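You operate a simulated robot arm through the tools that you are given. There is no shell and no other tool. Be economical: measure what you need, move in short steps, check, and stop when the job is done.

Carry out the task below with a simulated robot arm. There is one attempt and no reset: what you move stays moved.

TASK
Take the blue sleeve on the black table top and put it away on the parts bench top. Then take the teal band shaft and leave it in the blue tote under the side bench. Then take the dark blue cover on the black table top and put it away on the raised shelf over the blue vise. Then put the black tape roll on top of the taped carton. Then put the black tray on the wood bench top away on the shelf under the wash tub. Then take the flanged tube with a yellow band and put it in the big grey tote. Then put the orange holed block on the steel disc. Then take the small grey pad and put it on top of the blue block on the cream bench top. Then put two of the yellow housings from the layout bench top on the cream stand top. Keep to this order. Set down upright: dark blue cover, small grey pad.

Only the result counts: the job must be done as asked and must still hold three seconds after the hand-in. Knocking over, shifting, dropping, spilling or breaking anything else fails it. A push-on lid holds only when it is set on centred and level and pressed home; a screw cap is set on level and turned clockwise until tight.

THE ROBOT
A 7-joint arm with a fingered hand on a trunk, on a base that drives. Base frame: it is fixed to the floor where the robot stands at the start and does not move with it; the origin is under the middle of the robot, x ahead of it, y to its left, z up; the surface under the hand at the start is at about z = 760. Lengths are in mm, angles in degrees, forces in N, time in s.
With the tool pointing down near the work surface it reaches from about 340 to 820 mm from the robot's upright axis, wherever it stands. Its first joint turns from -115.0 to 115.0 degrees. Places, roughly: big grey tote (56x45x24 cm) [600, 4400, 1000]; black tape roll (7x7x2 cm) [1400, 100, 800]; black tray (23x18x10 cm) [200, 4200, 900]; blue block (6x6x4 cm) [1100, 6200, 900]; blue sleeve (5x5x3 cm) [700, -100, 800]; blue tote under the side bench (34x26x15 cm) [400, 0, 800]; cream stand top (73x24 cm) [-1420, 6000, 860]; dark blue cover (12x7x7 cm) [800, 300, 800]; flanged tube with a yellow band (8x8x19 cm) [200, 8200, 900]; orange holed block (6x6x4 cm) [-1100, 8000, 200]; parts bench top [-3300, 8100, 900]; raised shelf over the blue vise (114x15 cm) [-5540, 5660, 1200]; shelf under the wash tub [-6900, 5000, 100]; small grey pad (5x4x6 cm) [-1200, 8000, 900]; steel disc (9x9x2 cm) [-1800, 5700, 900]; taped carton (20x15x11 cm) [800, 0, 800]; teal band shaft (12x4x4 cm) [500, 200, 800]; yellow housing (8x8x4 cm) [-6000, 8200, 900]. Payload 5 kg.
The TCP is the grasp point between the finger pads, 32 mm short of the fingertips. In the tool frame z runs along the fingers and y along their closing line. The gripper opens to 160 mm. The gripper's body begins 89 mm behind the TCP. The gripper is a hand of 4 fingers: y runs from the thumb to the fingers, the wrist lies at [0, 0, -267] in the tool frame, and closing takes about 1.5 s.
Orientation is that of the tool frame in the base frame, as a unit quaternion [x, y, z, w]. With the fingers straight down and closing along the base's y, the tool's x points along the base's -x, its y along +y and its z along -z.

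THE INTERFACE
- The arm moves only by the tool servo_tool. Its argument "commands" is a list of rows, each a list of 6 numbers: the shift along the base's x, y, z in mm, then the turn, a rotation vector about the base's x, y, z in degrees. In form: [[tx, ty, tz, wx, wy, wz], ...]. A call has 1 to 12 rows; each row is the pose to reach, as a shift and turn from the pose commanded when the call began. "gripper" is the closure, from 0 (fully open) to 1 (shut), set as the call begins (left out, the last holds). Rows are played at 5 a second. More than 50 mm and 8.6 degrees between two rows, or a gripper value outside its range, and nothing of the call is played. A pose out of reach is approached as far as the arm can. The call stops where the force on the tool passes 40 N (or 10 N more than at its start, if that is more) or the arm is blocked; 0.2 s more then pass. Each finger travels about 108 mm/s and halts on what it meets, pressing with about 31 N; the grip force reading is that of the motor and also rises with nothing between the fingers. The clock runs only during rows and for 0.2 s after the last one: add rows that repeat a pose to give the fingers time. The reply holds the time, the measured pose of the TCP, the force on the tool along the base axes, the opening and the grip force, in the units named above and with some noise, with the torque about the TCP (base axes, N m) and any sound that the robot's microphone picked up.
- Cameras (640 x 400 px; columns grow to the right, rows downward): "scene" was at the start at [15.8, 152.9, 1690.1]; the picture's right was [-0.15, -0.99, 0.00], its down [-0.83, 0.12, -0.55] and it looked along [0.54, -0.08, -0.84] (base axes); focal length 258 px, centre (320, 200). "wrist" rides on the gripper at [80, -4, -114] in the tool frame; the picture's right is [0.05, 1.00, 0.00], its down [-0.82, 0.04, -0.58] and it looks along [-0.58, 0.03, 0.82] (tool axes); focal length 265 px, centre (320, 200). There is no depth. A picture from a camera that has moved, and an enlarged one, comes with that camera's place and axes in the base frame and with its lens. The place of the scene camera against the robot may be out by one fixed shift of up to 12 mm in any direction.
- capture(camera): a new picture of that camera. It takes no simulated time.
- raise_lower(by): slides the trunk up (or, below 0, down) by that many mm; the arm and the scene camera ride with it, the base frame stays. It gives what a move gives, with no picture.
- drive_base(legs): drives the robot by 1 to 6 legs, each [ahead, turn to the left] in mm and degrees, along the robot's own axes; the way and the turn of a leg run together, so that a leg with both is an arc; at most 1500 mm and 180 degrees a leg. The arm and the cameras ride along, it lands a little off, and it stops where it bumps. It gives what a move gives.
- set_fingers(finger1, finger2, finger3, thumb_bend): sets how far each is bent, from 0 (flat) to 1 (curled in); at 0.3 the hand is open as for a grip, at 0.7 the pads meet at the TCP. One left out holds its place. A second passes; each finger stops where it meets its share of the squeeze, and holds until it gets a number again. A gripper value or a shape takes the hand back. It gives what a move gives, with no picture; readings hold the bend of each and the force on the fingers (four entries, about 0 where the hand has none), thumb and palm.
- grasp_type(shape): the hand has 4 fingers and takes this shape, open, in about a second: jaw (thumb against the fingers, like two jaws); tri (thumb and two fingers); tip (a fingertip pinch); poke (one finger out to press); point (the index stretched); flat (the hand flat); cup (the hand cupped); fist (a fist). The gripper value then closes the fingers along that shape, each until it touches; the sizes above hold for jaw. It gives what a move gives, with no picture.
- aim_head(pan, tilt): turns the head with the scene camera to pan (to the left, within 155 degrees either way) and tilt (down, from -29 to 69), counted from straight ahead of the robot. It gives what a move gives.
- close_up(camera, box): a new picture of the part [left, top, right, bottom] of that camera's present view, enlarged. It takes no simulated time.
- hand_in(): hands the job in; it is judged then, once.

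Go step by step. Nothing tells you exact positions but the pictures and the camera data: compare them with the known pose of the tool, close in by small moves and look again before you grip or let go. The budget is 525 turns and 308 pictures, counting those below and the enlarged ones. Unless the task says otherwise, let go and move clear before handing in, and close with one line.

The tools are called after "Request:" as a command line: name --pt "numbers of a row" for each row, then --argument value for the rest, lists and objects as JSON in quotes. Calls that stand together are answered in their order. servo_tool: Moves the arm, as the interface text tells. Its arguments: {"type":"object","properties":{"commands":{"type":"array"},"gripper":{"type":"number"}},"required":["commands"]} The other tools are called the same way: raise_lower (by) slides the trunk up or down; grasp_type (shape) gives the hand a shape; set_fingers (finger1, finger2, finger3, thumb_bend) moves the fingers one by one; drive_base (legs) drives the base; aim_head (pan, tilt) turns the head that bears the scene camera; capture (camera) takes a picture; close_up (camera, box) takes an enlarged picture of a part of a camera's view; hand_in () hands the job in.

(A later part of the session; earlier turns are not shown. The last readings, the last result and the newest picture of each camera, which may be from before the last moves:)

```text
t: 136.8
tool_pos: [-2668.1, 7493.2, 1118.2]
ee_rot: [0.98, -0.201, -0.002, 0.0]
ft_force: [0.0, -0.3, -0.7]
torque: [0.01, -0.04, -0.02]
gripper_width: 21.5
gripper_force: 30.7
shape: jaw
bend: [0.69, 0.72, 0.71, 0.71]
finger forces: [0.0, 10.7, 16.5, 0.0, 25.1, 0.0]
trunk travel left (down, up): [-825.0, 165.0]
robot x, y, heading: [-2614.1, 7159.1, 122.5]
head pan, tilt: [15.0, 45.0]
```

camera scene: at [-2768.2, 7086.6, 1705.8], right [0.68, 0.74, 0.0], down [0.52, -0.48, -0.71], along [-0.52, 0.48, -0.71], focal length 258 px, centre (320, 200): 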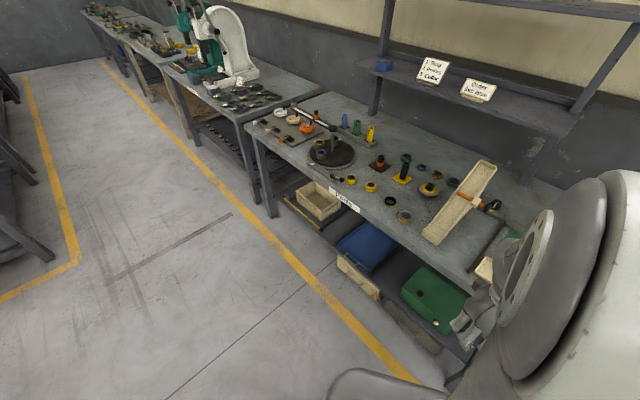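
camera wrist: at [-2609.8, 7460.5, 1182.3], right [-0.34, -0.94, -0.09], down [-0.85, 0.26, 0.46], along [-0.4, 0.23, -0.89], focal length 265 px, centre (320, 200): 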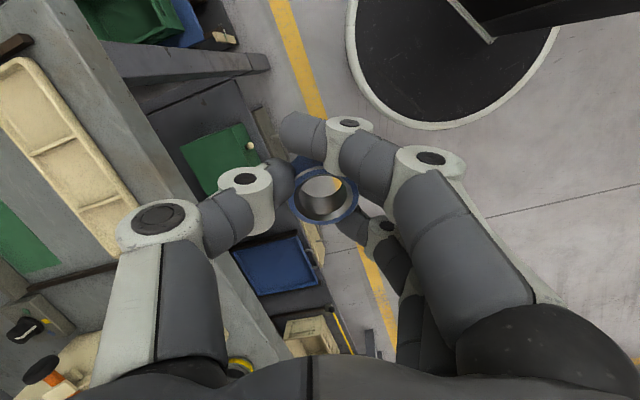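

Level now, closing mostly along y. Next I'll move over the free spot at (-2840, 7760), staying high.

Request:
servo_tool --pt "-22 34 0 0 0 0" --pt "-44 68 0 0 0 0" --pt "-66 102 0 0 0 0" --pt "-88 136 0 0 0 0" --pt "-110 170 0 0 0 0" --pt "-132 204 0 0 0 0" --pt "-152 236 0 0 0 0" --pt "-172 267 0 0 0 0" --pt "-172 267 0 0 0 0"

Request:
capture --camera "wrist"

```text
t: 138.8
tool_pos: [-2836.5, 7759.2, 1118.7]
ee_rot: [0.979, -0.202, -0.001, 0.0]
ft_force: [-0.1, -0.2, -1.4]
torque: [0.04, -0.03, 0.02]
gripper_width: 21.7
gripper_force: 31.2
shape: jaw
bend: [0.69, 0.72, 0.71, 0.71]
finger forces: [0.1, 10.6, 16.6, 0.0, 25.0, 0.0]
trunk travel left (down, up): [-825.0, 165.0]
robot x, y, heading: [-2611.1, 7159.0, 122.5]
head pan, tilt: [15.0, 45.0]
```

```text
276 pictures are left
camera wrist: at [-2760.3, 7730.5, 1232.5], right [-0.35, -0.94, 0.0], down [-0.76, 0.28, 0.58], along [-0.54, 0.2, -0.81], focal length 265 px, centre (320, 200)
```

wrist: 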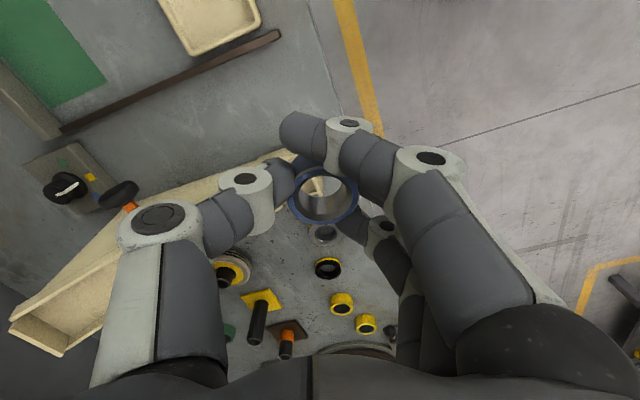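

Reworking the geometry gives a bench height near 860 and a front edge near y = 7752. I'll shift inward to (-2822, 7808) and descend partway to recheck.

Request:
servo_tool --pt "7 25 0 0 0 0" --pt "14 49 0 0 0 0" --pt "14 49 -40 0 0 0" --pt "14 49 -80 0 0 0" --pt "14 49 -120 0 0 0" --pt "14 49 -120 0 0 0"

Request:
capture --camera "wrist"

Request:
capture --camera "scene"

```text
t: 140.2
tool_pos: [-2823.5, 7808.0, 995.3]
ee_rot: [0.98, -0.2, -0.002, 0.0]
ft_force: [-0.3, 0.5, -1.0]
torque: [0.04, -0.05, 0.0]
gripper_width: 21.7
gripper_force: 31.4
shape: jaw
bend: [0.69, 0.72, 0.71, 0.71]
finger forces: [0.0, 10.6, 16.7, 0.0, 25.0, 0.0]
trunk travel left (down, up): [-825.0, 165.0]
robot x, y, heading: [-2616.0, 7160.8, 122.3]
head pan, tilt: [15.0, 45.0]
```

```text
275 pictures are left
camera wrist: at [-2747.8, 7779.2, 1109.0], right [-0.34, -0.94, 0.0], down [-0.77, 0.28, 0.58], along [-0.54, 0.2, -0.81], focal length 265 px, centre (320, 200)
```

wrist: 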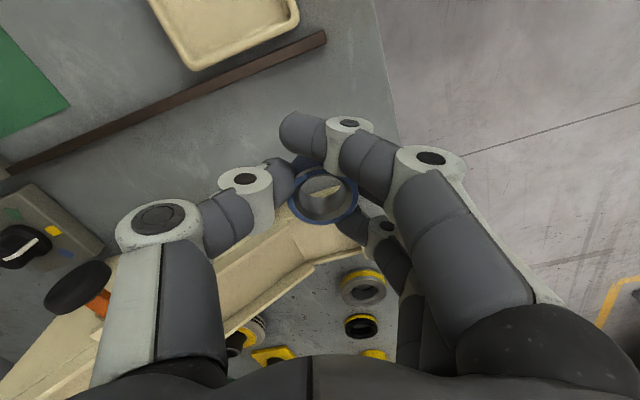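

```text
274 pictures are left
camera scene: at [-2768.2, 7086.2, 1705.9], right [0.68, 0.74, 0.0], down [0.52, -0.48, -0.71], along [-0.52, 0.48, -0.71], focal length 258 px, centre (320, 200)
```

scene: 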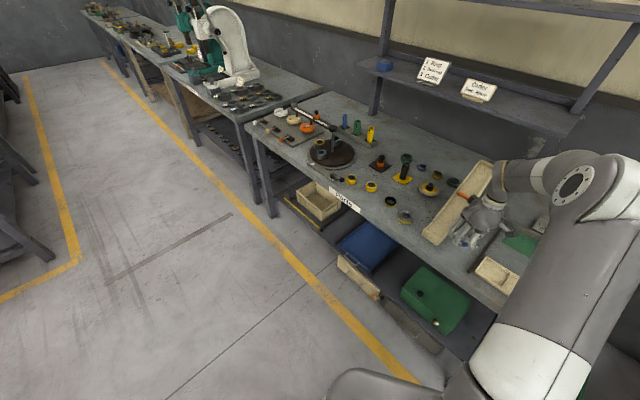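

The spot below is clear on all sides. I'm descending slowly until contact.

Request:
servo_tool --pt "0 0 -30 0 0 0" --pt "0 0 -55 0 0 0" --pt "0 0 -60 0 0 0" --pt "0 0 -65 0 0 0" --pt "0 0 -70 0 0 0" --pt "0 0 -75 0 0 0" --pt "0 0 -80 0 0 0" --pt "0 0 -84 0 0 0" --pt "0 0 -88 0 0 0" --pt "0 0 -92 0 0 0"

Request:
capture --camera "wrist"

```text
t: 142.4
tool_pos: [-2824.0, 7810.9, 907.7]
ee_rot: [0.98, -0.201, -0.001, -0.001]
ft_force: [1.2, -1.7, 10.4]
torque: [-0.2, 0.22, 0.05]
gripper_width: 21.8
gripper_force: 30.6
shape: jaw
bend: [0.69, 0.73, 0.71, 0.71]
finger forces: [0.1, 12.6, 16.9, 0.0, 27.3, 0.1]
trunk travel left (down, up): [-825.0, 165.0]
robot x, y, heading: [-2615.5, 7160.2, 122.5]
head pan, tilt: [15.0, 45.0]
```

```text
273 pictures are left
camera wrist: at [-2747.9, 7781.6, 1022.0], right [-0.35, -0.94, 0.0], down [-0.76, 0.28, 0.58], along [-0.54, 0.2, -0.81], focal length 265 px, centre (320, 200)
```

wrist: 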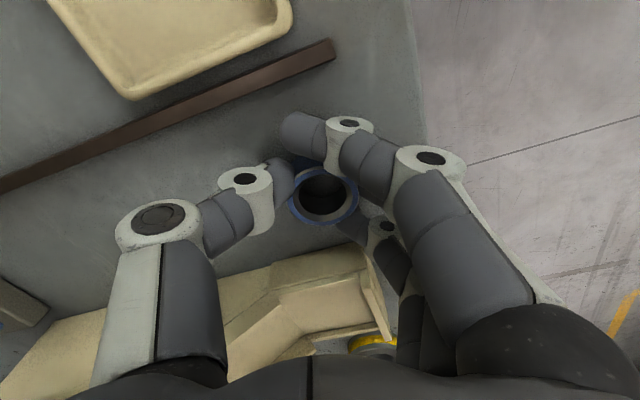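

Contact at 907 means the bench top is at about 870. I'll release partway and check.

Request:
servo_tool --pt "0 0 0 0 0 0" --pt "0 0 0 0 0 0" --pt "0 0 0 0 0 0" --pt "0 0 0 0 0 0" --pt "0 0 0 0 0 0" --gripper 0.5

Request:
capture --camera "wrist"

```text
t: 143.6
tool_pos: [-2824.9, 7810.8, 906.3]
ee_rot: [0.98, -0.201, -0.001, -0.001]
ft_force: [-1.1, -1.2, -0.8]
torque: [-0.01, 0.0, 0.01]
gripper_width: 79.1
gripper_force: 0.1
shape: jaw
bend: [0.72, 0.72, 0.72, 0.7]
finger forces: [0.0, 0.0, 0.1, 0.0, 0.1, 0.0]
trunk travel left (down, up): [-825.0, 165.0]
robot x, y, heading: [-2617.3, 7160.7, 122.6]
head pan, tilt: [15.0, 45.0]
```

```text
272 pictures are left
camera wrist: at [-2747.9, 7782.0, 1020.5], right [-0.35, -0.94, 0.0], down [-0.76, 0.28, 0.58], along [-0.54, 0.2, -0.82], focal length 265 px, centre (320, 200)
```

wrist: 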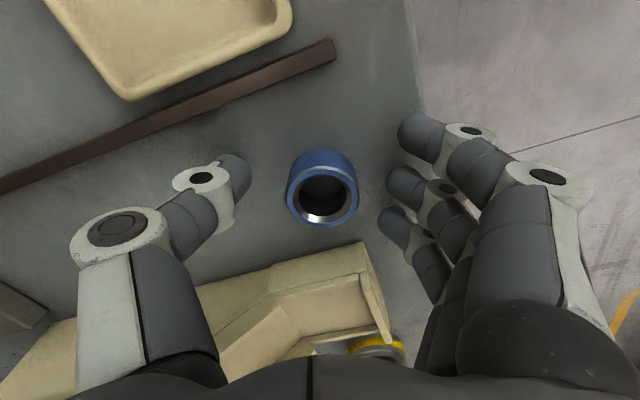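

The sleeve stands upright and free. I'll lift clear and bring the hand back to a neutral carry pose.

Request:
servo_tool --pt "0 0 40 0 0 0" --pt "0 0 85 0 0 0" --pt "0 0 130 0 0 0" --pt "0 0 175 0 0 0" --pt "0 0 210 0 0 0" --pt "-5 -45 210 0 0 -6" --pt "-10 -90 210 0 0 -12" --pt "-15 -135 210 0 0 -18" --pt "-20 -180 210 0 0 -24" --pt "-25 -225 210 0 0 -30" --pt "-33 -265 210 0 0 -34.5" --pt "-33 -265 210 0 0 -34.5"

Request:
aim_head --pan 0 --tilt 45

Request:
close_up --camera "scene" --box '[220, 80, 520, 270]'

```text
t: 146.2
tool_pos: [-2857.3, 7548.5, 1116.3]
ee_rot: [0.876, -0.483, 0.0, -0.001]
ft_force: [0.1, -0.3, 0.0]
torque: [0.01, 0.0, -0.03]
gripper_width: 79.2
gripper_force: 0.1
shape: jaw
bend: [0.72, 0.72, 0.72, 0.7]
finger forces: [0.0, 0.0, 0.0, 0.1, 0.0, 0.0]
trunk travel left (down, up): [-825.0, 165.0]
robot x, y, heading: [-2613.8, 7158.1, 122.4]
head pan, tilt: [15.0, 45.0]
```

```text
t: 146.9
tool_pos: [-2858.4, 7547.5, 1117.0]
ee_rot: [0.876, -0.483, 0.0, -0.001]
ft_force: [0.5, -0.1, 1.0]
torque: [0.02, 0.02, 0.0]
gripper_width: 79.4
gripper_force: 0.0
shape: jaw
bend: [0.72, 0.72, 0.72, 0.7]
finger forces: [0.0, 0.1, 0.1, 0.0, 0.0, 0.0]
trunk travel left (down, up): [-825.0, 165.0]
robot x, y, heading: [-2619.4, 7161.5, 122.4]
head pan, tilt: [0.0, 45.0]
```

```text
2.11 times, centred on (370, 175) of scene
camera zoom: at [-2752.0, 7100.2, 1705.8], right [0.84, 0.54, 0.0], down [0.38, -0.6, -0.71], along [-0.38, 0.6, -0.71], focal length 543 px, centre (215, 253)
```

zoom: 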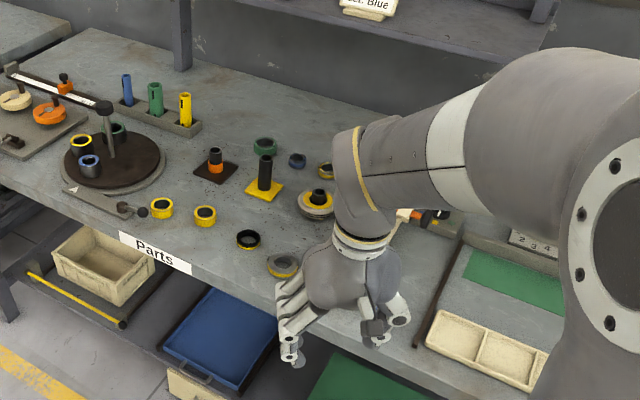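

The sleeve is placed. I'm driving back toward the black table for the shaft.

Request:
drive_base --legs '[[0, 57.6], [1430, 0], [0, 90], [1450, 0], [1450, 0], [1000, 0]]'

```text
t: 179.2
tool_pos: [-3926.1, 2724.3, 1116.3]
ee_rot: [0.704, 0.711, -0.001, 0.0]
ft_force: [0.1, -0.7, 0.4]
torque: [-0.01, 0.0, 0.01]
gripper_width: 79.6
gripper_force: 0.1
shape: jaw
bend: [0.72, 0.72, 0.72, 0.7]
finger forces: [0.1, 0.0, 0.1, 0.1, 0.0, 0.0]
trunk travel left (down, up): [-825.0, 165.0]
robot x, y, heading: [-3928.6, 3185.5, -89.5]
head pan, tilt: [0.0, 45.0]
```

Request:
drive_base --legs '[[0, 89.5], [1500, 0], [1500, 0], [230, 0], [0, -90], [1500, 0]]'

```text
t: 210.2
tool_pos: [-609.0, 1236.4, 1117.7]
ee_rot: [0.697, 0.717, -0.001, 0.0]
ft_force: [0.5, 0.3, -0.2]
torque: [0.03, 0.01, -0.02]
gripper_width: 79.5
gripper_force: 0.1
shape: jaw
bend: [0.72, 0.72, 0.72, 0.7]
finger forces: [0.0, 0.0, 0.0, 0.1, 0.1, 0.0]
trunk travel left (down, up): [-825.0, 165.0]
robot x, y, heading: [-618.0, 1696.3, -88.2]
head pan, tilt: [0.0, 45.0]
```

Request:
drive_base --legs '[[1500, 0], [150, 0], [0, 88.2], [520, 0]]'

Request:
aim_head --pan -5 --tilt 55

Request:
capture --camera "scene"

Request:
capture --camera "wrist"

```text
t: 224.8
tool_pos: [399.1, 67.1, 1116.4]
ee_rot: [0.006, 1.0, 0.0, 0.0]
ft_force: [0.7, 0.3, 0.3]
torque: [0.04, 0.0, 0.0]
gripper_width: 79.6
gripper_force: 0.0
shape: jaw
bend: [0.72, 0.72, 0.72, 0.7]
finger forces: [0.0, 0.0, 0.0, 0.1, 0.0, 0.0]
trunk travel left (down, up): [-825.0, 165.0]
robot x, y, heading: [-57.4, 74.4, -0.5]
head pan, tilt: [0.0, 45.0]
```

```text
t: 225.5
tool_pos: [398.0, 67.4, 1116.4]
ee_rot: [0.007, 1.0, -0.001, 0.0]
ft_force: [-0.1, -0.7, 0.4]
torque: [-0.02, 0.0, -0.02]
gripper_width: 79.3
gripper_force: 0.1
shape: jaw
bend: [0.72, 0.72, 0.72, 0.7]
finger forces: [0.0, 0.0, 0.0, 0.1, 0.0, 0.0]
trunk travel left (down, up): [-825.0, 165.0]
robot x, y, heading: [-58.7, 76.0, -0.5]
head pan, tilt: [-5.0, 55.0]
```

```text
270 pictures are left
camera scene: at [-40.0, 232.0, 1692.5], right [-0.1, -1.0, 0.0], down [-0.82, 0.08, -0.57], along [0.57, -0.06, -0.82], focal length 258 px, centre (320, 200)
```

scene: 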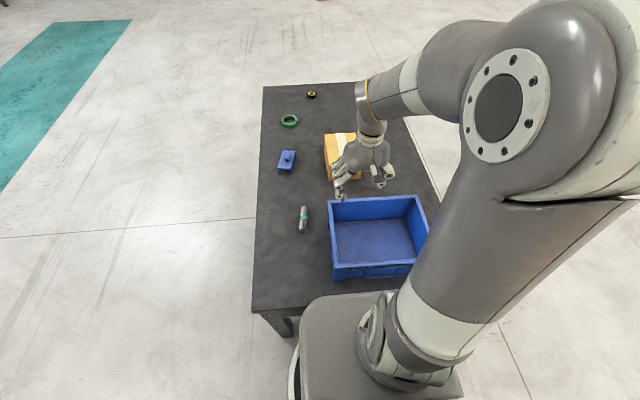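

```text
269 pictures are left
camera wrist: at [317.6, 63.9, 1230.6], right [-0.04, 1.0, 0.0], down [0.81, 0.03, 0.58], along [0.58, 0.02, -0.82], focal length 265 px, centre (320, 200)
```

wrist: 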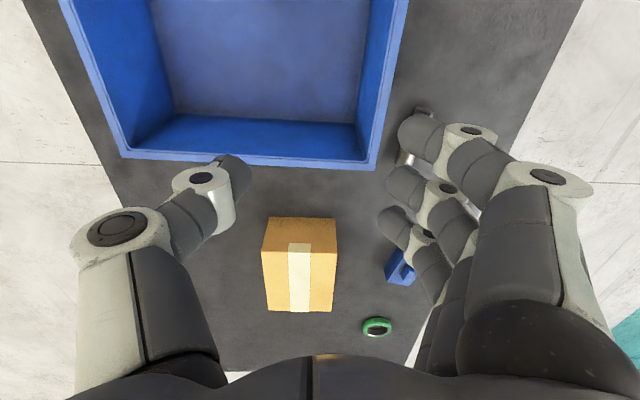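

The shaft lies near (511, 240), beside the tote. I'll move above it.

Request:
servo_tool --pt "22 35 0 0 0 0" --pt "44 70 0 0 0 0" --pt "66 105 0 0 0 0" --pt "88 140 0 0 0 0" --pt "105 165 -20 0 0 0" --pt "105 165 -65 0 0 0" --pt "105 165 -110 0 0 0" --pt "105 165 -110 0 0 0"

Request:
capture --camera "wrist"

```text
t: 227.3
tool_pos: [502.7, 232.6, 1002.2]
ee_rot: [0.007, 1.0, 0.0, 0.001]
ft_force: [-0.6, 0.0, 0.0]
torque: [-0.01, -0.03, -0.01]
gripper_width: 79.7
gripper_force: 0.0
shape: jaw
bend: [0.72, 0.72, 0.72, 0.7]
finger forces: [0.1, 0.1, 0.0, 0.0, 0.0, 0.0]
trunk travel left (down, up): [-825.0, 165.0]
robot x, y, heading: [-61.7, 75.5, -0.3]
head pan, tilt: [-5.0, 55.0]
```

```text
268 pictures are left
camera wrist: at [422.3, 227.6, 1116.7], right [-0.04, 1.0, 0.0], down [0.81, 0.03, 0.58], along [0.58, 0.02, -0.81], focal length 265 px, centre (320, 200)
```

wrist: 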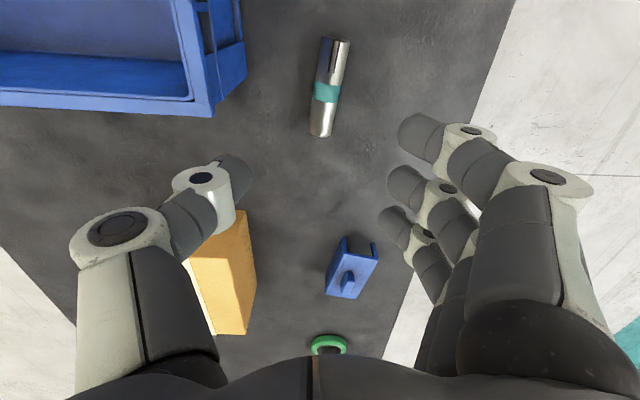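

Request:
servo_tool --pt "-1 4 -40 0 0 -3.5" --pt "-2 7 -85 0 0 -7.5" --pt "-2 7 -130 0 0 -7.5" --pt "-2 7 -160 0 0 -7.5" --pt "-2 7 -160 0 0 -7.5"

Request:
capture --camera "wrist"

```text
t: 228.5
tool_pos: [503.5, 240.7, 844.6]
ee_rot: [0.071, 0.997, 0.0, 0.001]
ft_force: [0.6, -0.2, -0.4]
torque: [0.0, 0.03, 0.02]
gripper_width: 79.6
gripper_force: 0.1
shape: jaw
bend: [0.72, 0.72, 0.72, 0.7]
finger forces: [0.0, 0.0, 0.0, 0.1, 0.0, 0.0]
trunk travel left (down, up): [-825.0, 165.0]
robot x, y, heading: [-60.6, 73.7, -0.5]
head pan, tilt: [-5.0, 55.0]
```

```text
267 pictures are left
camera wrist: at [422.7, 246.9, 958.3], right [0.09, 1.0, 0.0], down [0.81, -0.07, 0.58], along [0.58, -0.05, -0.81], focal length 265 px, centre (320, 200)
```

wrist: 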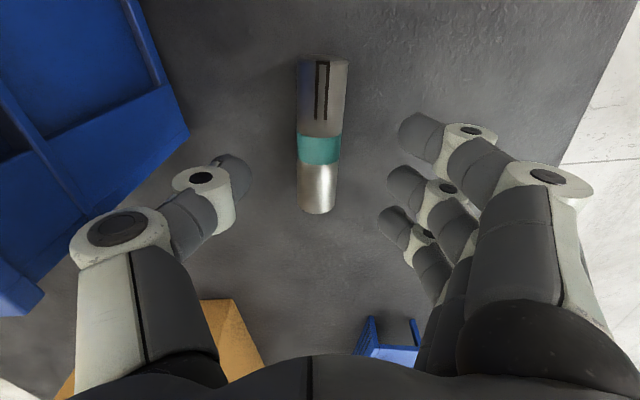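

Request:
servo_tool --pt "-3 0 -20 0 0 0" --pt "-3 0 -40 0 0 0" --pt "-3 0 -49 0 0 0" --pt "-3 0 -49 0 0 0"

Request:
servo_tool --pt "0 0 0 0 0 0" --pt "0 0 0 0 0 0" --pt "0 0 0 0 0 0" --pt "0 0 0 0 0 0" --pt "0 0 0 0 0 0" --pt "0 0 0 0 0 0" --pt "0 0 0 0 0 0" --gripper 1.0

Request:
capture --camera "wrist"

```text
t: 229.5
tool_pos: [497.7, 239.8, 796.5]
ee_rot: [0.071, 0.997, 0.0, 0.001]
ft_force: [0.4, -0.7, 0.4]
torque: [0.02, 0.0, -0.03]
gripper_width: 79.4
gripper_force: 0.1
shape: jaw
bend: [0.72, 0.72, 0.72, 0.7]
finger forces: [0.0, 0.0, 0.0, 0.1, 0.0, 0.0]
trunk travel left (down, up): [-825.0, 165.0]
robot x, y, heading: [-59.6, 74.3, -0.7]
head pan, tilt: [-5.0, 55.0]
```

```text
t: 231.1
tool_pos: [497.4, 242.2, 797.7]
ee_rot: [0.072, 0.997, 0.0, 0.001]
ft_force: [-1.2, 0.2, -0.7]
torque: [0.0, -0.06, 0.02]
gripper_width: 26.4
gripper_force: 31.7
shape: jaw
bend: [0.73, 0.73, 0.73, 0.7]
finger forces: [9.2, 9.4, 9.1, 0.0, 27.4, 0.0]
trunk travel left (down, up): [-825.0, 165.0]
robot x, y, heading: [-56.4, 76.5, -0.4]
head pan, tilt: [-5.0, 55.0]
```

```text
266 pictures are left
camera wrist: at [417.5, 246.9, 909.8], right [0.09, 1.0, 0.0], down [0.81, -0.07, 0.58], along [0.58, -0.05, -0.82], focal length 265 px, centre (320, 200)
```

wrist: 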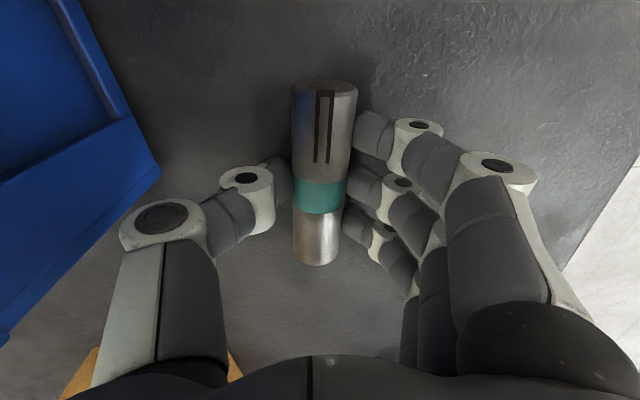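

Gripped. I'll lift over the tote and lower the shaft inside.

Request:
servo_tool --pt "0 0 30 0 0 0" --pt "0 0 75 0 0 0" --pt "0 0 120 0 0 0" --pt "0 0 165 0 0 0" --pt "0 0 205 0 0 0" --pt "-22 -42 205 0 0 0" --pt "-44 -84 205 0 0 0" --pt "-66 -126 205 0 0 0" --pt "-88 -168 205 0 0 0" --pt "-110 -210 205 0 0 0" --pt "-132 -252 205 0 0 0" --pt "-132 -252 205 0 0 0"

Request:
capture --camera "wrist"

```text
t: 233.7
tool_pos: [364.3, -10.0, 1003.4]
ee_rot: [0.072, 0.997, 0.0, 0.001]
ft_force: [-0.2, 0.5, -3.2]
torque: [-0.01, -0.01, 0.0]
gripper_width: 26.7
gripper_force: 30.9
shape: jaw
bend: [0.73, 0.73, 0.73, 0.7]
finger forces: [9.5, 9.6, 9.4, 0.0, 28.3, 0.0]
trunk travel left (down, up): [-825.0, 165.0]
robot x, y, heading: [-61.2, 75.3, -0.3]
head pan, tilt: [-5.0, 55.0]
```

```text
265 pictures are left
camera wrist: at [284.3, -4.1, 1117.1], right [0.09, 1.0, 0.0], down [0.81, -0.07, 0.58], along [0.58, -0.05, -0.82], focal length 265 px, centre (320, 200)
```

wrist: 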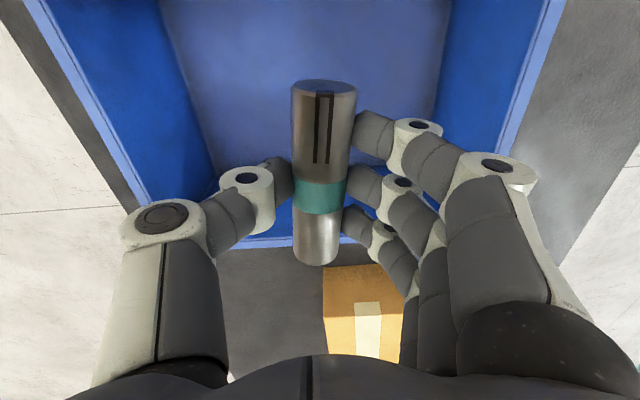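

Centred over the tote. Lowering.

Request:
servo_tool --pt "0 0 -40 0 0 0" --pt "0 0 -80 0 0 0" --pt "0 0 -120 0 0 0" --pt "0 0 -160 0 0 0" --pt "0 0 -175 0 0 0" --pt "0 0 -182 0 0 0" --pt "0 0 -187 0 0 0" --pt "0 0 -192 0 0 0" --pt "0 0 -197 0 0 0"

Request:
capture --camera "wrist"

```text
t: 235.7
tool_pos: [368.0, -12.1, 806.3]
ee_rot: [0.071, 0.997, 0.0, 0.002]
ft_force: [-0.5, -0.1, -3.5]
torque: [-0.02, 0.0, -0.04]
gripper_width: 26.3
gripper_force: 30.9
shape: jaw
bend: [0.73, 0.73, 0.73, 0.7]
finger forces: [9.3, 9.5, 9.1, 0.0, 27.9, 0.1]
trunk travel left (down, up): [-825.0, 165.0]
robot x, y, heading: [-60.7, 72.7, -0.4]
head pan, tilt: [-5.0, 55.0]
```

```text
264 pictures are left
camera wrist: at [286.6, -4.7, 920.3], right [0.09, 1.0, 0.0], down [0.81, -0.07, 0.58], along [0.58, -0.05, -0.82], focal length 265 px, centre (320, 200)
```

wrist: 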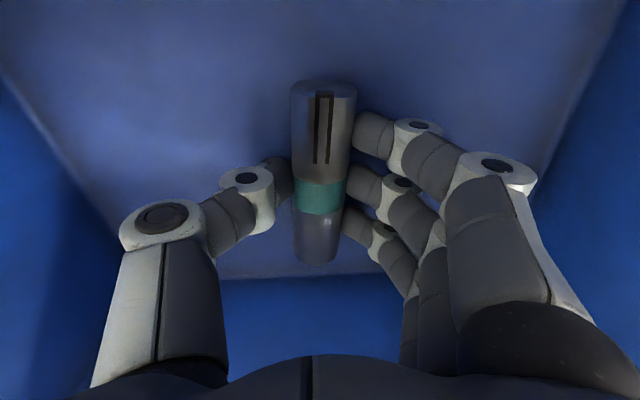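

Request:
servo_tool --pt "0 0 -2 0 0 0" --pt "0 0 -4 0 0 0" --pt "0 0 -6 0 0 0" --pt "0 0 -6 0 0 0"

```text
t: 236.7
tool_pos: [365.8, -12.2, 801.3]
ee_rot: [0.072, 0.997, 0.0, 0.002]
ft_force: [-0.3, 0.4, 18.8]
torque: [0.01, 0.01, -0.02]
gripper_width: 26.5
gripper_force: 30.9
shape: jaw
bend: [0.73, 0.73, 0.73, 0.71]
finger forces: [10.9, 11.0, 10.7, 0.0, 33.4, 0.0]
trunk travel left (down, up): [-825.0, 165.0]
robot x, y, heading: [-59.7, 75.9, -0.5]
head pan, tilt: [-5.0, 55.0]
```

Contact with the tote floor. I'll release and lift out.

Request:
servo_tool --pt "0 0 1 0 0 0" --pt "0 0 1 0 0 0" --pt "0 0 1 0 0 0" --pt "0 0 1 0 0 0" --pt "0 0 1 0 0 0" --pt "0 0 40 0 0 0" --pt "0 0 85 0 0 0" --pt "0 0 130 0 0 0" --pt "0 0 175 0 0 0" --pt "0 0 220 0 0 0" --pt "0 0 265 0 0 0" --pt "0 0 280 0 0 0" --gripper 0.4

Request:
capture --camera "wrist"

```text
t: 239.3
tool_pos: [367.6, -10.7, 1082.8]
ee_rot: [0.071, 0.997, 0.001, 0.001]
ft_force: [0.0, -0.5, -0.4]
torque: [0.02, -0.01, -0.01]
gripper_width: 95.5
gripper_force: 0.0
shape: jaw
bend: [0.71, 0.71, 0.71, 0.69]
finger forces: [0.0, 0.0, 0.0, 0.0, 0.0, 0.0]
trunk travel left (down, up): [-825.0, 165.0]
robot x, y, heading: [-60.5, 73.2, -0.6]
head pan, tilt: [-5.0, 55.0]
```

```text
263 pictures are left
camera wrist: at [287.7, -4.1, 1196.5], right [0.09, 1.0, 0.0], down [0.81, -0.08, 0.58], along [0.58, -0.05, -0.82], focal length 265 px, centre (320, 200)
```

wrist: 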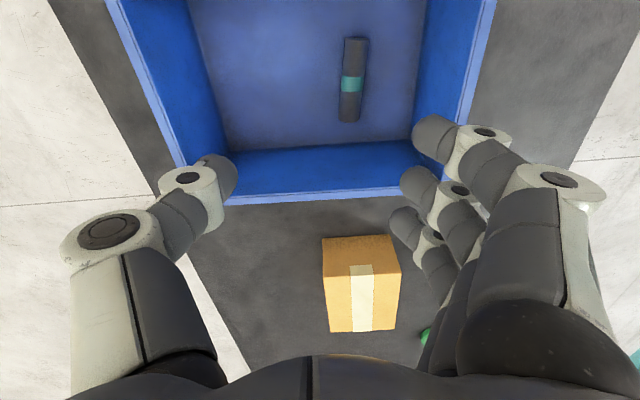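

The shaft rests in the tote. For the cover I'll drive around to the table's left side.

Request:
drive_base --legs '[[-640, 0], [0, 90.5], [860, 0], [0, -90], [1500, 0], [0, -90]]'

Request:
aim_head --pan 0 --tilt 50

Request:
capture --camera "scene"

Request:
capture --camera "wrist"

```text
t: 265.3
tool_pos: [812.4, 569.5, 1083.1]
ee_rot: [0.71, 0.704, -0.001, 0.001]
ft_force: [0.5, 0.0, -0.2]
torque: [0.01, -0.01, 0.02]
gripper_width: 95.4
gripper_force: 0.0
shape: jaw
bend: [0.71, 0.71, 0.71, 0.69]
finger forces: [0.0, 0.0, 0.1, 0.0, 0.0, 0.0]
trunk travel left (down, up): [-825.0, 165.0]
robot x, y, heading: [842.7, 1002.2, -83.0]
head pan, tilt: [-5.0, 55.0]
```

```text
t: 266.0
tool_pos: [813.1, 568.7, 1083.1]
ee_rot: [0.71, 0.704, 0.0, 0.0]
ft_force: [-0.5, 0.1, -0.4]
torque: [0.03, 0.0, 0.0]
gripper_width: 95.7
gripper_force: 0.1
shape: jaw
bend: [0.71, 0.71, 0.71, 0.69]
finger forces: [0.0, 0.0, 0.0, 0.0, 0.0, 0.1]
trunk travel left (down, up): [-825.0, 165.0]
robot x, y, heading: [837.6, 1001.4, -82.9]
head pan, tilt: [0.0, 50.0]
```

```text
262 pictures are left
camera scene: at [1004.5, 1013.1, 1698.9], right [-0.99, -0.12, 0.0], down [-0.1, 0.76, -0.64], along [0.08, -0.64, -0.77], focal length 258 px, centre (320, 200)
```

scene: 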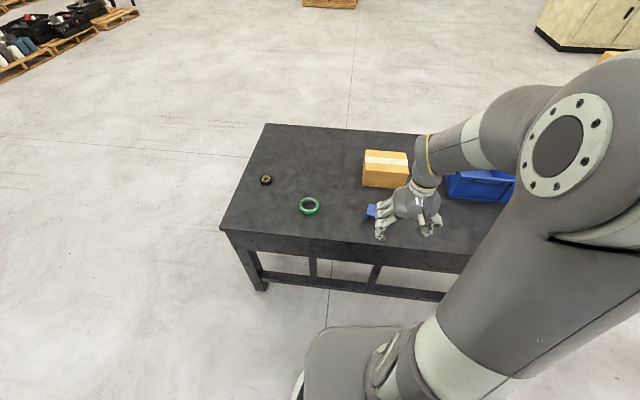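

```text
261 pictures are left
camera wrist: at [809.7, 648.5, 1196.1], right [1.0, 0.04, 0.0], down [0.03, -0.81, 0.58], along [0.03, -0.58, -0.82], focal length 265 px, centre (320, 200)
```

wrist: 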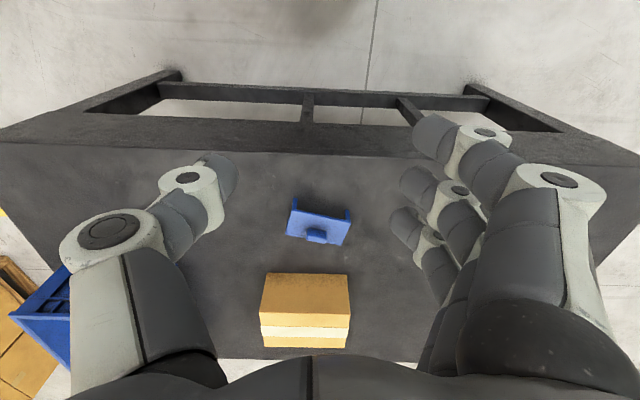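

The cover is near (823, 309). I'll drive 180 mm closer and move the hand above it for a close look.

Request:
drive_base --legs '[[0, -7], [180, 0]]'

Request:
capture --camera "wrist"

```text
t: 268.1
tool_pos: [761.6, 387.3, 1081.9]
ee_rot: [0.751, 0.661, -0.001, 0.0]
ft_force: [-0.7, -0.2, -0.5]
torque: [0.06, 0.02, 0.0]
gripper_width: 95.6
gripper_force: 0.0
shape: jaw
bend: [0.71, 0.71, 0.71, 0.69]
finger forces: [0.0, 0.0, 0.1, 0.0, 0.0, 0.1]
trunk travel left (down, up): [-825.0, 165.0]
robot x, y, heading: [842.7, 820.9, -89.8]
head pan, tilt: [0.0, 50.0]
```

```text
260 pictures are left
camera wrist: at [768.6, 466.5, 1195.7], right [1.0, -0.08, 0.0], down [-0.06, -0.81, 0.58], along [-0.04, -0.58, -0.82], focal length 265 px, centre (320, 200)
```

wrist: 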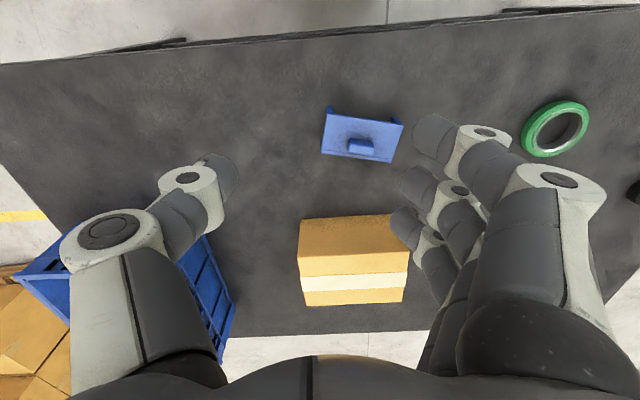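

Request:
close_up --camera "wrist" --box '[280, 80, 440, 180]'

```text
4.00 times, centred on (360, 130) of wrist
camera zoom: at [768.6, 466.5, 1195.7], right [1.0, -0.08, 0.0], down [-0.06, -0.81, 0.58], along [-0.04, -0.58, -0.82], focal length 1062 px, centre (160, 480)
```

zoom: 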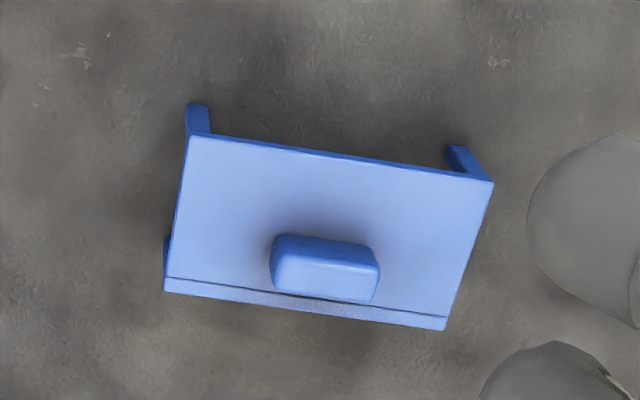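

The cover is a plate on legs with a knob, centred near (823, 294), its long axis at about -13°. I'll grip it across the 12 cm ends, opening fully and moving above it.

Request:
servo_tool --pt "15 -23 0 0 0 -2" --pt "31 -46 0 0 0 -4" --pt "46 -70 0 0 0 -6" --pt "61 -93 0 0 0 -6" --pt "61 -93 -45 0 0 -6" --pt "61 -93 -90 0 0 -6" --pt "61 -93 -135 0 0 -6" --pt "61 -93 -170 0 0 -6" --pt "61 -93 -170 0 0 -6" --gripper 0

Request:
capture --camera "wrist"

```text
t: 270.1
tool_pos: [821.8, 293.6, 912.8]
ee_rot: [0.784, 0.62, -0.002, 0.001]
ft_force: [0.5, -0.4, 0.0]
torque: [0.02, 0.0, 0.0]
gripper_width: 160.0
gripper_force: 0.0
shape: jaw
bend: [0.3, 0.3, 0.3, 0.3]
finger forces: [0.0, 0.0, 0.0, 0.0, 0.0, 0.1]
trunk travel left (down, up): [-825.0, 165.0]
robot x, y, heading: [845.3, 814.8, -89.4]
head pan, tilt: [0.0, 50.0]
```

```text
258 pictures are left
camera wrist: at [836.8, 372.3, 1026.2], right [0.98, -0.18, 0.0], down [-0.15, -0.8, 0.58], along [-0.1, -0.57, -0.81], focal length 265 px, centre (320, 200)
```

wrist: 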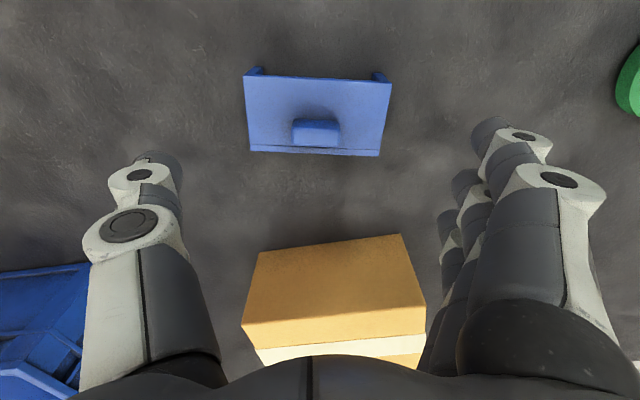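

Well aligned. I'll shift 5 mm, descend to grasp height, and look once more before closing.

Request:
servo_tool --pt "1 5 -40 0 0 0" --pt "1 5 -80 0 0 0" --pt "1 5 -105 0 0 0" --pt "1 5 -115 0 0 0" --pt "1 5 -115 0 0 0"

Request:
capture --camera "wrist"

```text
t: 271.3
tool_pos: [826.1, 300.5, 798.3]
ee_rot: [0.784, 0.62, -0.001, 0.001]
ft_force: [-0.4, 0.1, 0.1]
torque: [-0.02, -0.02, -0.01]
gripper_width: 160.1
gripper_force: 0.1
shape: jaw
bend: [0.3, 0.3, 0.3, 0.3]
finger forces: [0.1, 0.1, 0.0, 0.0, 0.1, 0.0]
trunk travel left (down, up): [-825.0, 165.0]
robot x, y, heading: [840.3, 819.1, -89.9]
head pan, tilt: [0.0, 50.0]
```

```text
257 pictures are left
camera wrist: at [840.0, 378.8, 911.5], right [0.98, -0.18, 0.0], down [-0.15, -0.8, 0.58], along [-0.1, -0.57, -0.82], focal length 265 px, centre (320, 200)
```

wrist: 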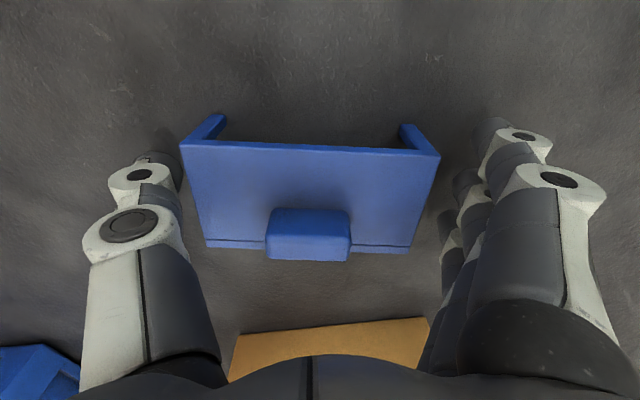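

Request:
servo_tool --pt "-5 1 0 0 0 0" --pt "-5 1 0 0 0 0" --pt "-5 1 0 0 0 0" --pt "-5 1 0 0 0 0" --pt "-5 1 0 0 0 0" --pt "-5 1 0 0 0 0" --pt "-5 1 0 0 0 0" --pt "-5 1 0 0 0 0" --pt "-5 1 0 0 0 0" --gripper 1.0

Request:
capture --camera "wrist"

```text
t: 273.3
tool_pos: [819.6, 300.9, 797.2]
ee_rot: [0.784, 0.621, -0.001, 0.0]
ft_force: [0.3, -0.3, 0.0]
torque: [0.0, 0.02, -0.02]
gripper_width: 112.1
gripper_force: 31.0
shape: jaw
bend: [0.66, 0.71, 0.66, 0.65]
finger forces: [9.4, 12.2, 9.7, 0.1, 30.7, 0.0]
trunk travel left (down, up): [-825.0, 165.0]
robot x, y, heading: [842.1, 815.2, -89.7]
head pan, tilt: [0.0, 50.0]
```

```text
256 pictures are left
camera wrist: at [834.7, 379.4, 911.3], right [0.98, -0.18, 0.0], down [-0.15, -0.8, 0.58], along [-0.1, -0.57, -0.82], focal length 265 px, centre (320, 200)
```

wrist: 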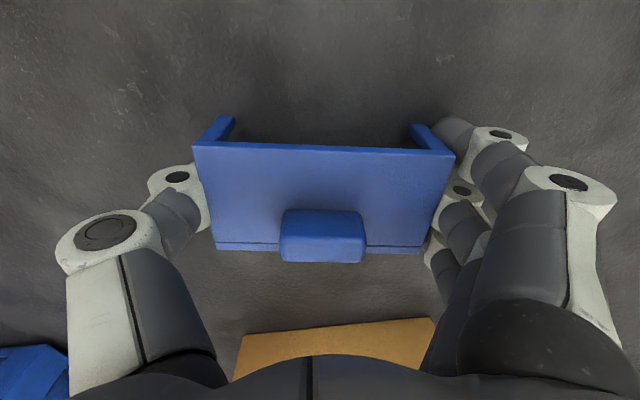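

Firm grip. Lifting straight up.

Request:
servo_tool --pt "0 0 15 0 0 0" --pt "0 0 40 0 0 0" --pt "0 0 80 0 0 0" --pt "0 0 120 0 0 0" --pt "0 0 160 0 0 0" --pt "0 0 200 0 0 0" --pt "0 0 240 0 0 0" --pt "0 0 280 0 0 0" --pt "0 40 280 0 0 0" --pt "0 80 280 0 0 0" --pt "0 80 280 0 0 0"

Request:
capture --camera "wrist"

```text
t: 275.7
tool_pos: [819.5, 382.2, 1074.9]
ee_rot: [0.784, 0.621, -0.001, 0.0]
ft_force: [-0.1, -0.4, -0.9]
torque: [-0.01, 0.0, 0.04]
gripper_width: 112.2
gripper_force: 31.5
shape: jaw
bend: [0.66, 0.71, 0.66, 0.65]
finger forces: [9.6, 12.1, 9.5, 0.0, 30.5, 0.0]
trunk travel left (down, up): [-825.0, 165.0]
robot x, y, heading: [840.4, 818.2, -89.7]
head pan, tilt: [0.0, 50.0]
```

```text
255 pictures are left
camera wrist: at [834.5, 459.8, 1189.5], right [0.98, -0.18, 0.0], down [-0.15, -0.8, 0.58], along [-0.1, -0.57, -0.82], focal length 265 px, centre (320, 200)
```

wrist: 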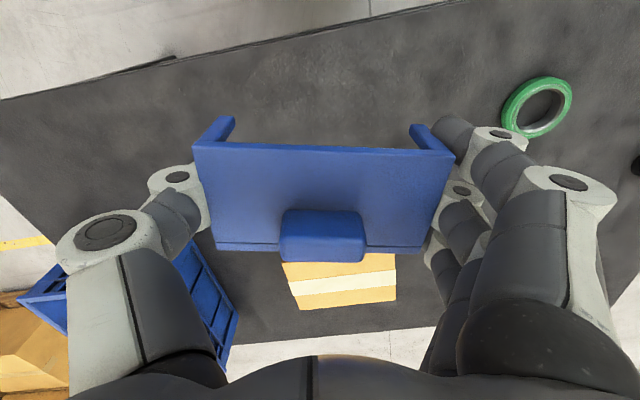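

The cover is held level. I'm driving back to the lane and west toward the raised shelf.

Request:
drive_base --legs '[[-1500, 0], [-950, 0], [0, -90.3], [1500, 0], [1500, 0], [1500, 0]]'

```text
t: 312.5
tool_pos: [-4060.5, 3594.3, 1077.0]
ee_rot: [0.988, -0.156, -0.001, 0.0]
ft_force: [-0.7, 0.3, -1.5]
torque: [0.03, -0.01, -0.01]
gripper_width: 112.0
gripper_force: 30.5
shape: jaw
bend: [0.66, 0.71, 0.66, 0.65]
finger forces: [9.6, 12.3, 9.5, 0.1, 30.5, 0.0]
trunk travel left (down, up): [-825.0, 165.0]
robot x, y, heading: [-3631.1, 3538.6, 175.5]
head pan, tilt: [0.0, 50.0]
```

Request:
drive_base --legs '[[420, 0], [0, -85.5], [1000, 0]]'

Request:
aim_head --pan 55 --tilt 15

Request:
capture --camera "scene"

```text
t: 323.5
tool_pos: [-4105.1, 5007.7, 1076.4]
ee_rot: [-0.639, 0.769, 0.001, 0.0]
ft_force: [-0.2, 0.6, -2.0]
torque: [-0.01, 0.0, 0.02]
gripper_width: 112.1
gripper_force: 30.9
shape: jaw
bend: [0.66, 0.71, 0.66, 0.65]
finger forces: [9.5, 12.2, 9.3, 0.1, 30.4, 0.0]
trunk travel left (down, up): [-825.0, 165.0]
robot x, y, heading: [-4107.8, 4573.1, 93.3]
head pan, tilt: [0.0, 50.0]
```

```text
t: 324.7
tool_pos: [-4106.0, 5008.8, 1076.4]
ee_rot: [-0.64, 0.768, 0.001, 0.0]
ft_force: [0.5, -0.7, -0.3]
torque: [-0.01, 0.0, 0.02]
gripper_width: 112.2
gripper_force: 31.5
shape: jaw
bend: [0.66, 0.71, 0.66, 0.65]
finger forces: [9.6, 12.2, 9.5, 0.0, 30.4, 0.1]
trunk travel left (down, up): [-825.0, 165.0]
robot x, y, heading: [-4108.7, 4567.7, 93.3]
head pan, tilt: [55.0, 15.0]
```

```text
254 pictures are left
camera scene: at [-4331.6, 4559.4, 1752.6], right [0.53, 0.85, 0.0], down [0.22, -0.14, -0.97], along [-0.82, 0.51, -0.26], focal length 258 px, centre (320, 200)
```

scene: 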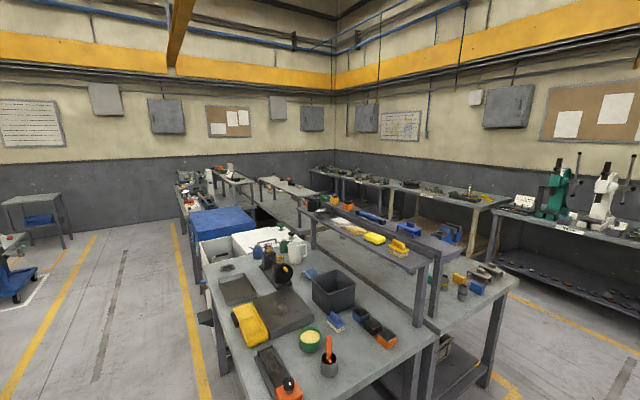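

That's the raised shelf, its near end around x ≈ -4965, y ≈ 5650. Zooming in for free space.

Request:
close_up --camera "scene" --box '[280, 170, 520, 320]'

```text
2.67 times, centred on (400, 245) of scene
camera zoom: at [-4331.6, 4559.4, 1752.6], right [0.53, 0.85, 0.0], down [0.22, -0.14, -0.97], along [-0.82, 0.51, -0.26], focal length 688 px, centre (107, 80)
```

zoom: 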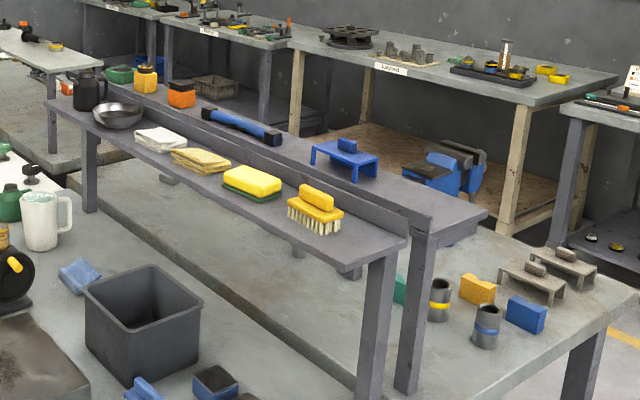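

The north shelf, with the matching cover on it and the blue vise below, is the target. Its free end spans x ≈ -5130..-4940 at y ≈ 5660. I'll raise the trunk and hand, then drive to the south-east corner facing it.

Request:
raise_lower --by 165

Request:
servo_tool --pt "0 0 30 0 0 0" --pt "0 0 70 0 0 0" --pt "0 0 80 0 0 0"

Request:
drive_base --legs '[[0, 37], [740, 0]]'

Request:
aim_head --pan 5 --tilt 35

Request:
capture --camera "scene"

Request:
capture --camera "wrist"

```text
t: 326.6
tool_pos: [-4107.0, 5008.7, 1241.0]
ee_rot: [-0.64, 0.768, 0.002, 0.001]
ft_force: [0.3, 0.8, -1.4]
torque: [-0.02, -0.01, -0.01]
gripper_width: 112.0
gripper_force: 30.7
shape: jaw
bend: [0.66, 0.71, 0.66, 0.65]
finger forces: [9.4, 12.2, 9.4, 0.0, 30.4, 0.0]
trunk travel left (down, up): [-990.0, 0.0]
robot x, y, heading: [-4105.7, 4574.4, 93.1]
head pan, tilt: [55.0, 15.0]
```

```text
t: 327.4
tool_pos: [-4106.9, 5007.9, 1319.3]
ee_rot: [-0.64, 0.768, 0.001, 0.001]
ft_force: [-0.7, -0.2, -1.0]
torque: [0.01, 0.05, 0.0]
gripper_width: 112.0
gripper_force: 30.7
shape: jaw
bend: [0.66, 0.71, 0.66, 0.65]
finger forces: [9.4, 12.3, 9.6, 0.0, 30.6, 0.0]
trunk travel left (down, up): [-990.0, 0.0]
robot x, y, heading: [-4109.1, 4572.9, 93.1]
head pan, tilt: [55.0, 15.0]
```

```text
t: 333.2
tool_pos: [-4855.3, 5495.7, 1319.0]
ee_rot: [0.85, -0.527, -0.001, 0.0]
ft_force: [0.1, 0.5, -0.6]
torque: [0.01, 0.0, 0.01]
gripper_width: 111.9
gripper_force: 31.0
shape: jaw
bend: [0.66, 0.71, 0.66, 0.65]
finger forces: [9.5, 12.3, 9.4, 0.1, 30.4, 0.0]
trunk travel left (down, up): [-990.0, 0.0]
robot x, y, heading: [-4591.9, 5150.0, 130.1]
head pan, tilt: [55.0, 15.0]
```

```text
t: 334.4
tool_pos: [-4854.7, 5494.9, 1320.0]
ee_rot: [0.849, -0.528, -0.001, -0.001]
ft_force: [0.2, 0.2, -1.4]
torque: [0.0, 0.01, -0.04]
gripper_width: 111.6
gripper_force: 31.4
shape: jaw
bend: [0.66, 0.71, 0.66, 0.65]
finger forces: [9.5, 12.3, 9.4, 0.1, 30.4, 0.0]
trunk travel left (down, up): [-990.0, 0.0]
robot x, y, heading: [-4590.6, 5145.3, 130.2]
head pan, tilt: [5.0, 35.0]
```

```text
252 pictures are left
camera scene: at [-4730.1, 5069.4, 1885.7], right [0.71, 0.71, 0.0], down [0.41, -0.41, -0.82], along [-0.58, 0.58, -0.57], focal length 258 px, centre (320, 200)
```

scene: 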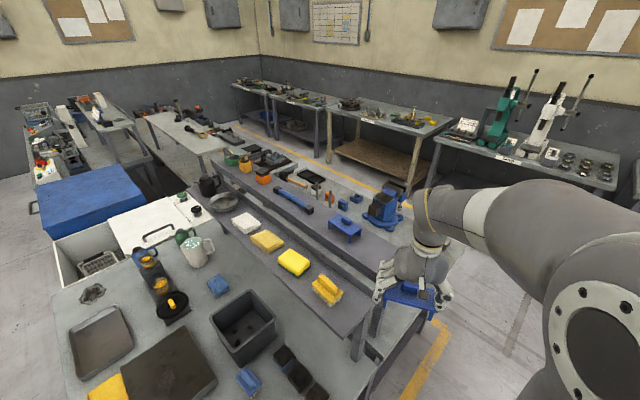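

```text
251 pictures are left
camera wrist: at [-4814.7, 5424.2, 1433.3], right [-0.87, -0.49, 0.0], down [-0.4, 0.71, 0.58], along [-0.28, 0.51, -0.82], focal length 265 px, centre (320, 200)
```

wrist: 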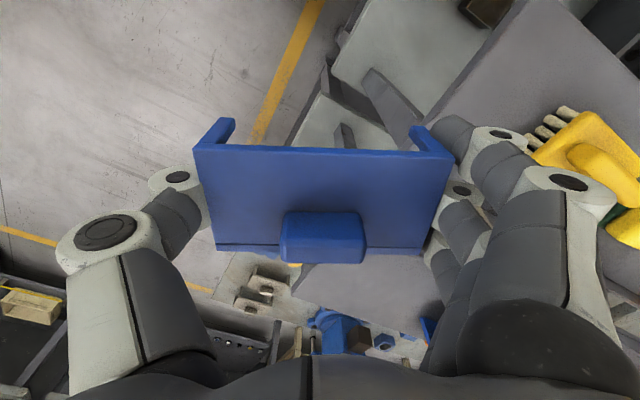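

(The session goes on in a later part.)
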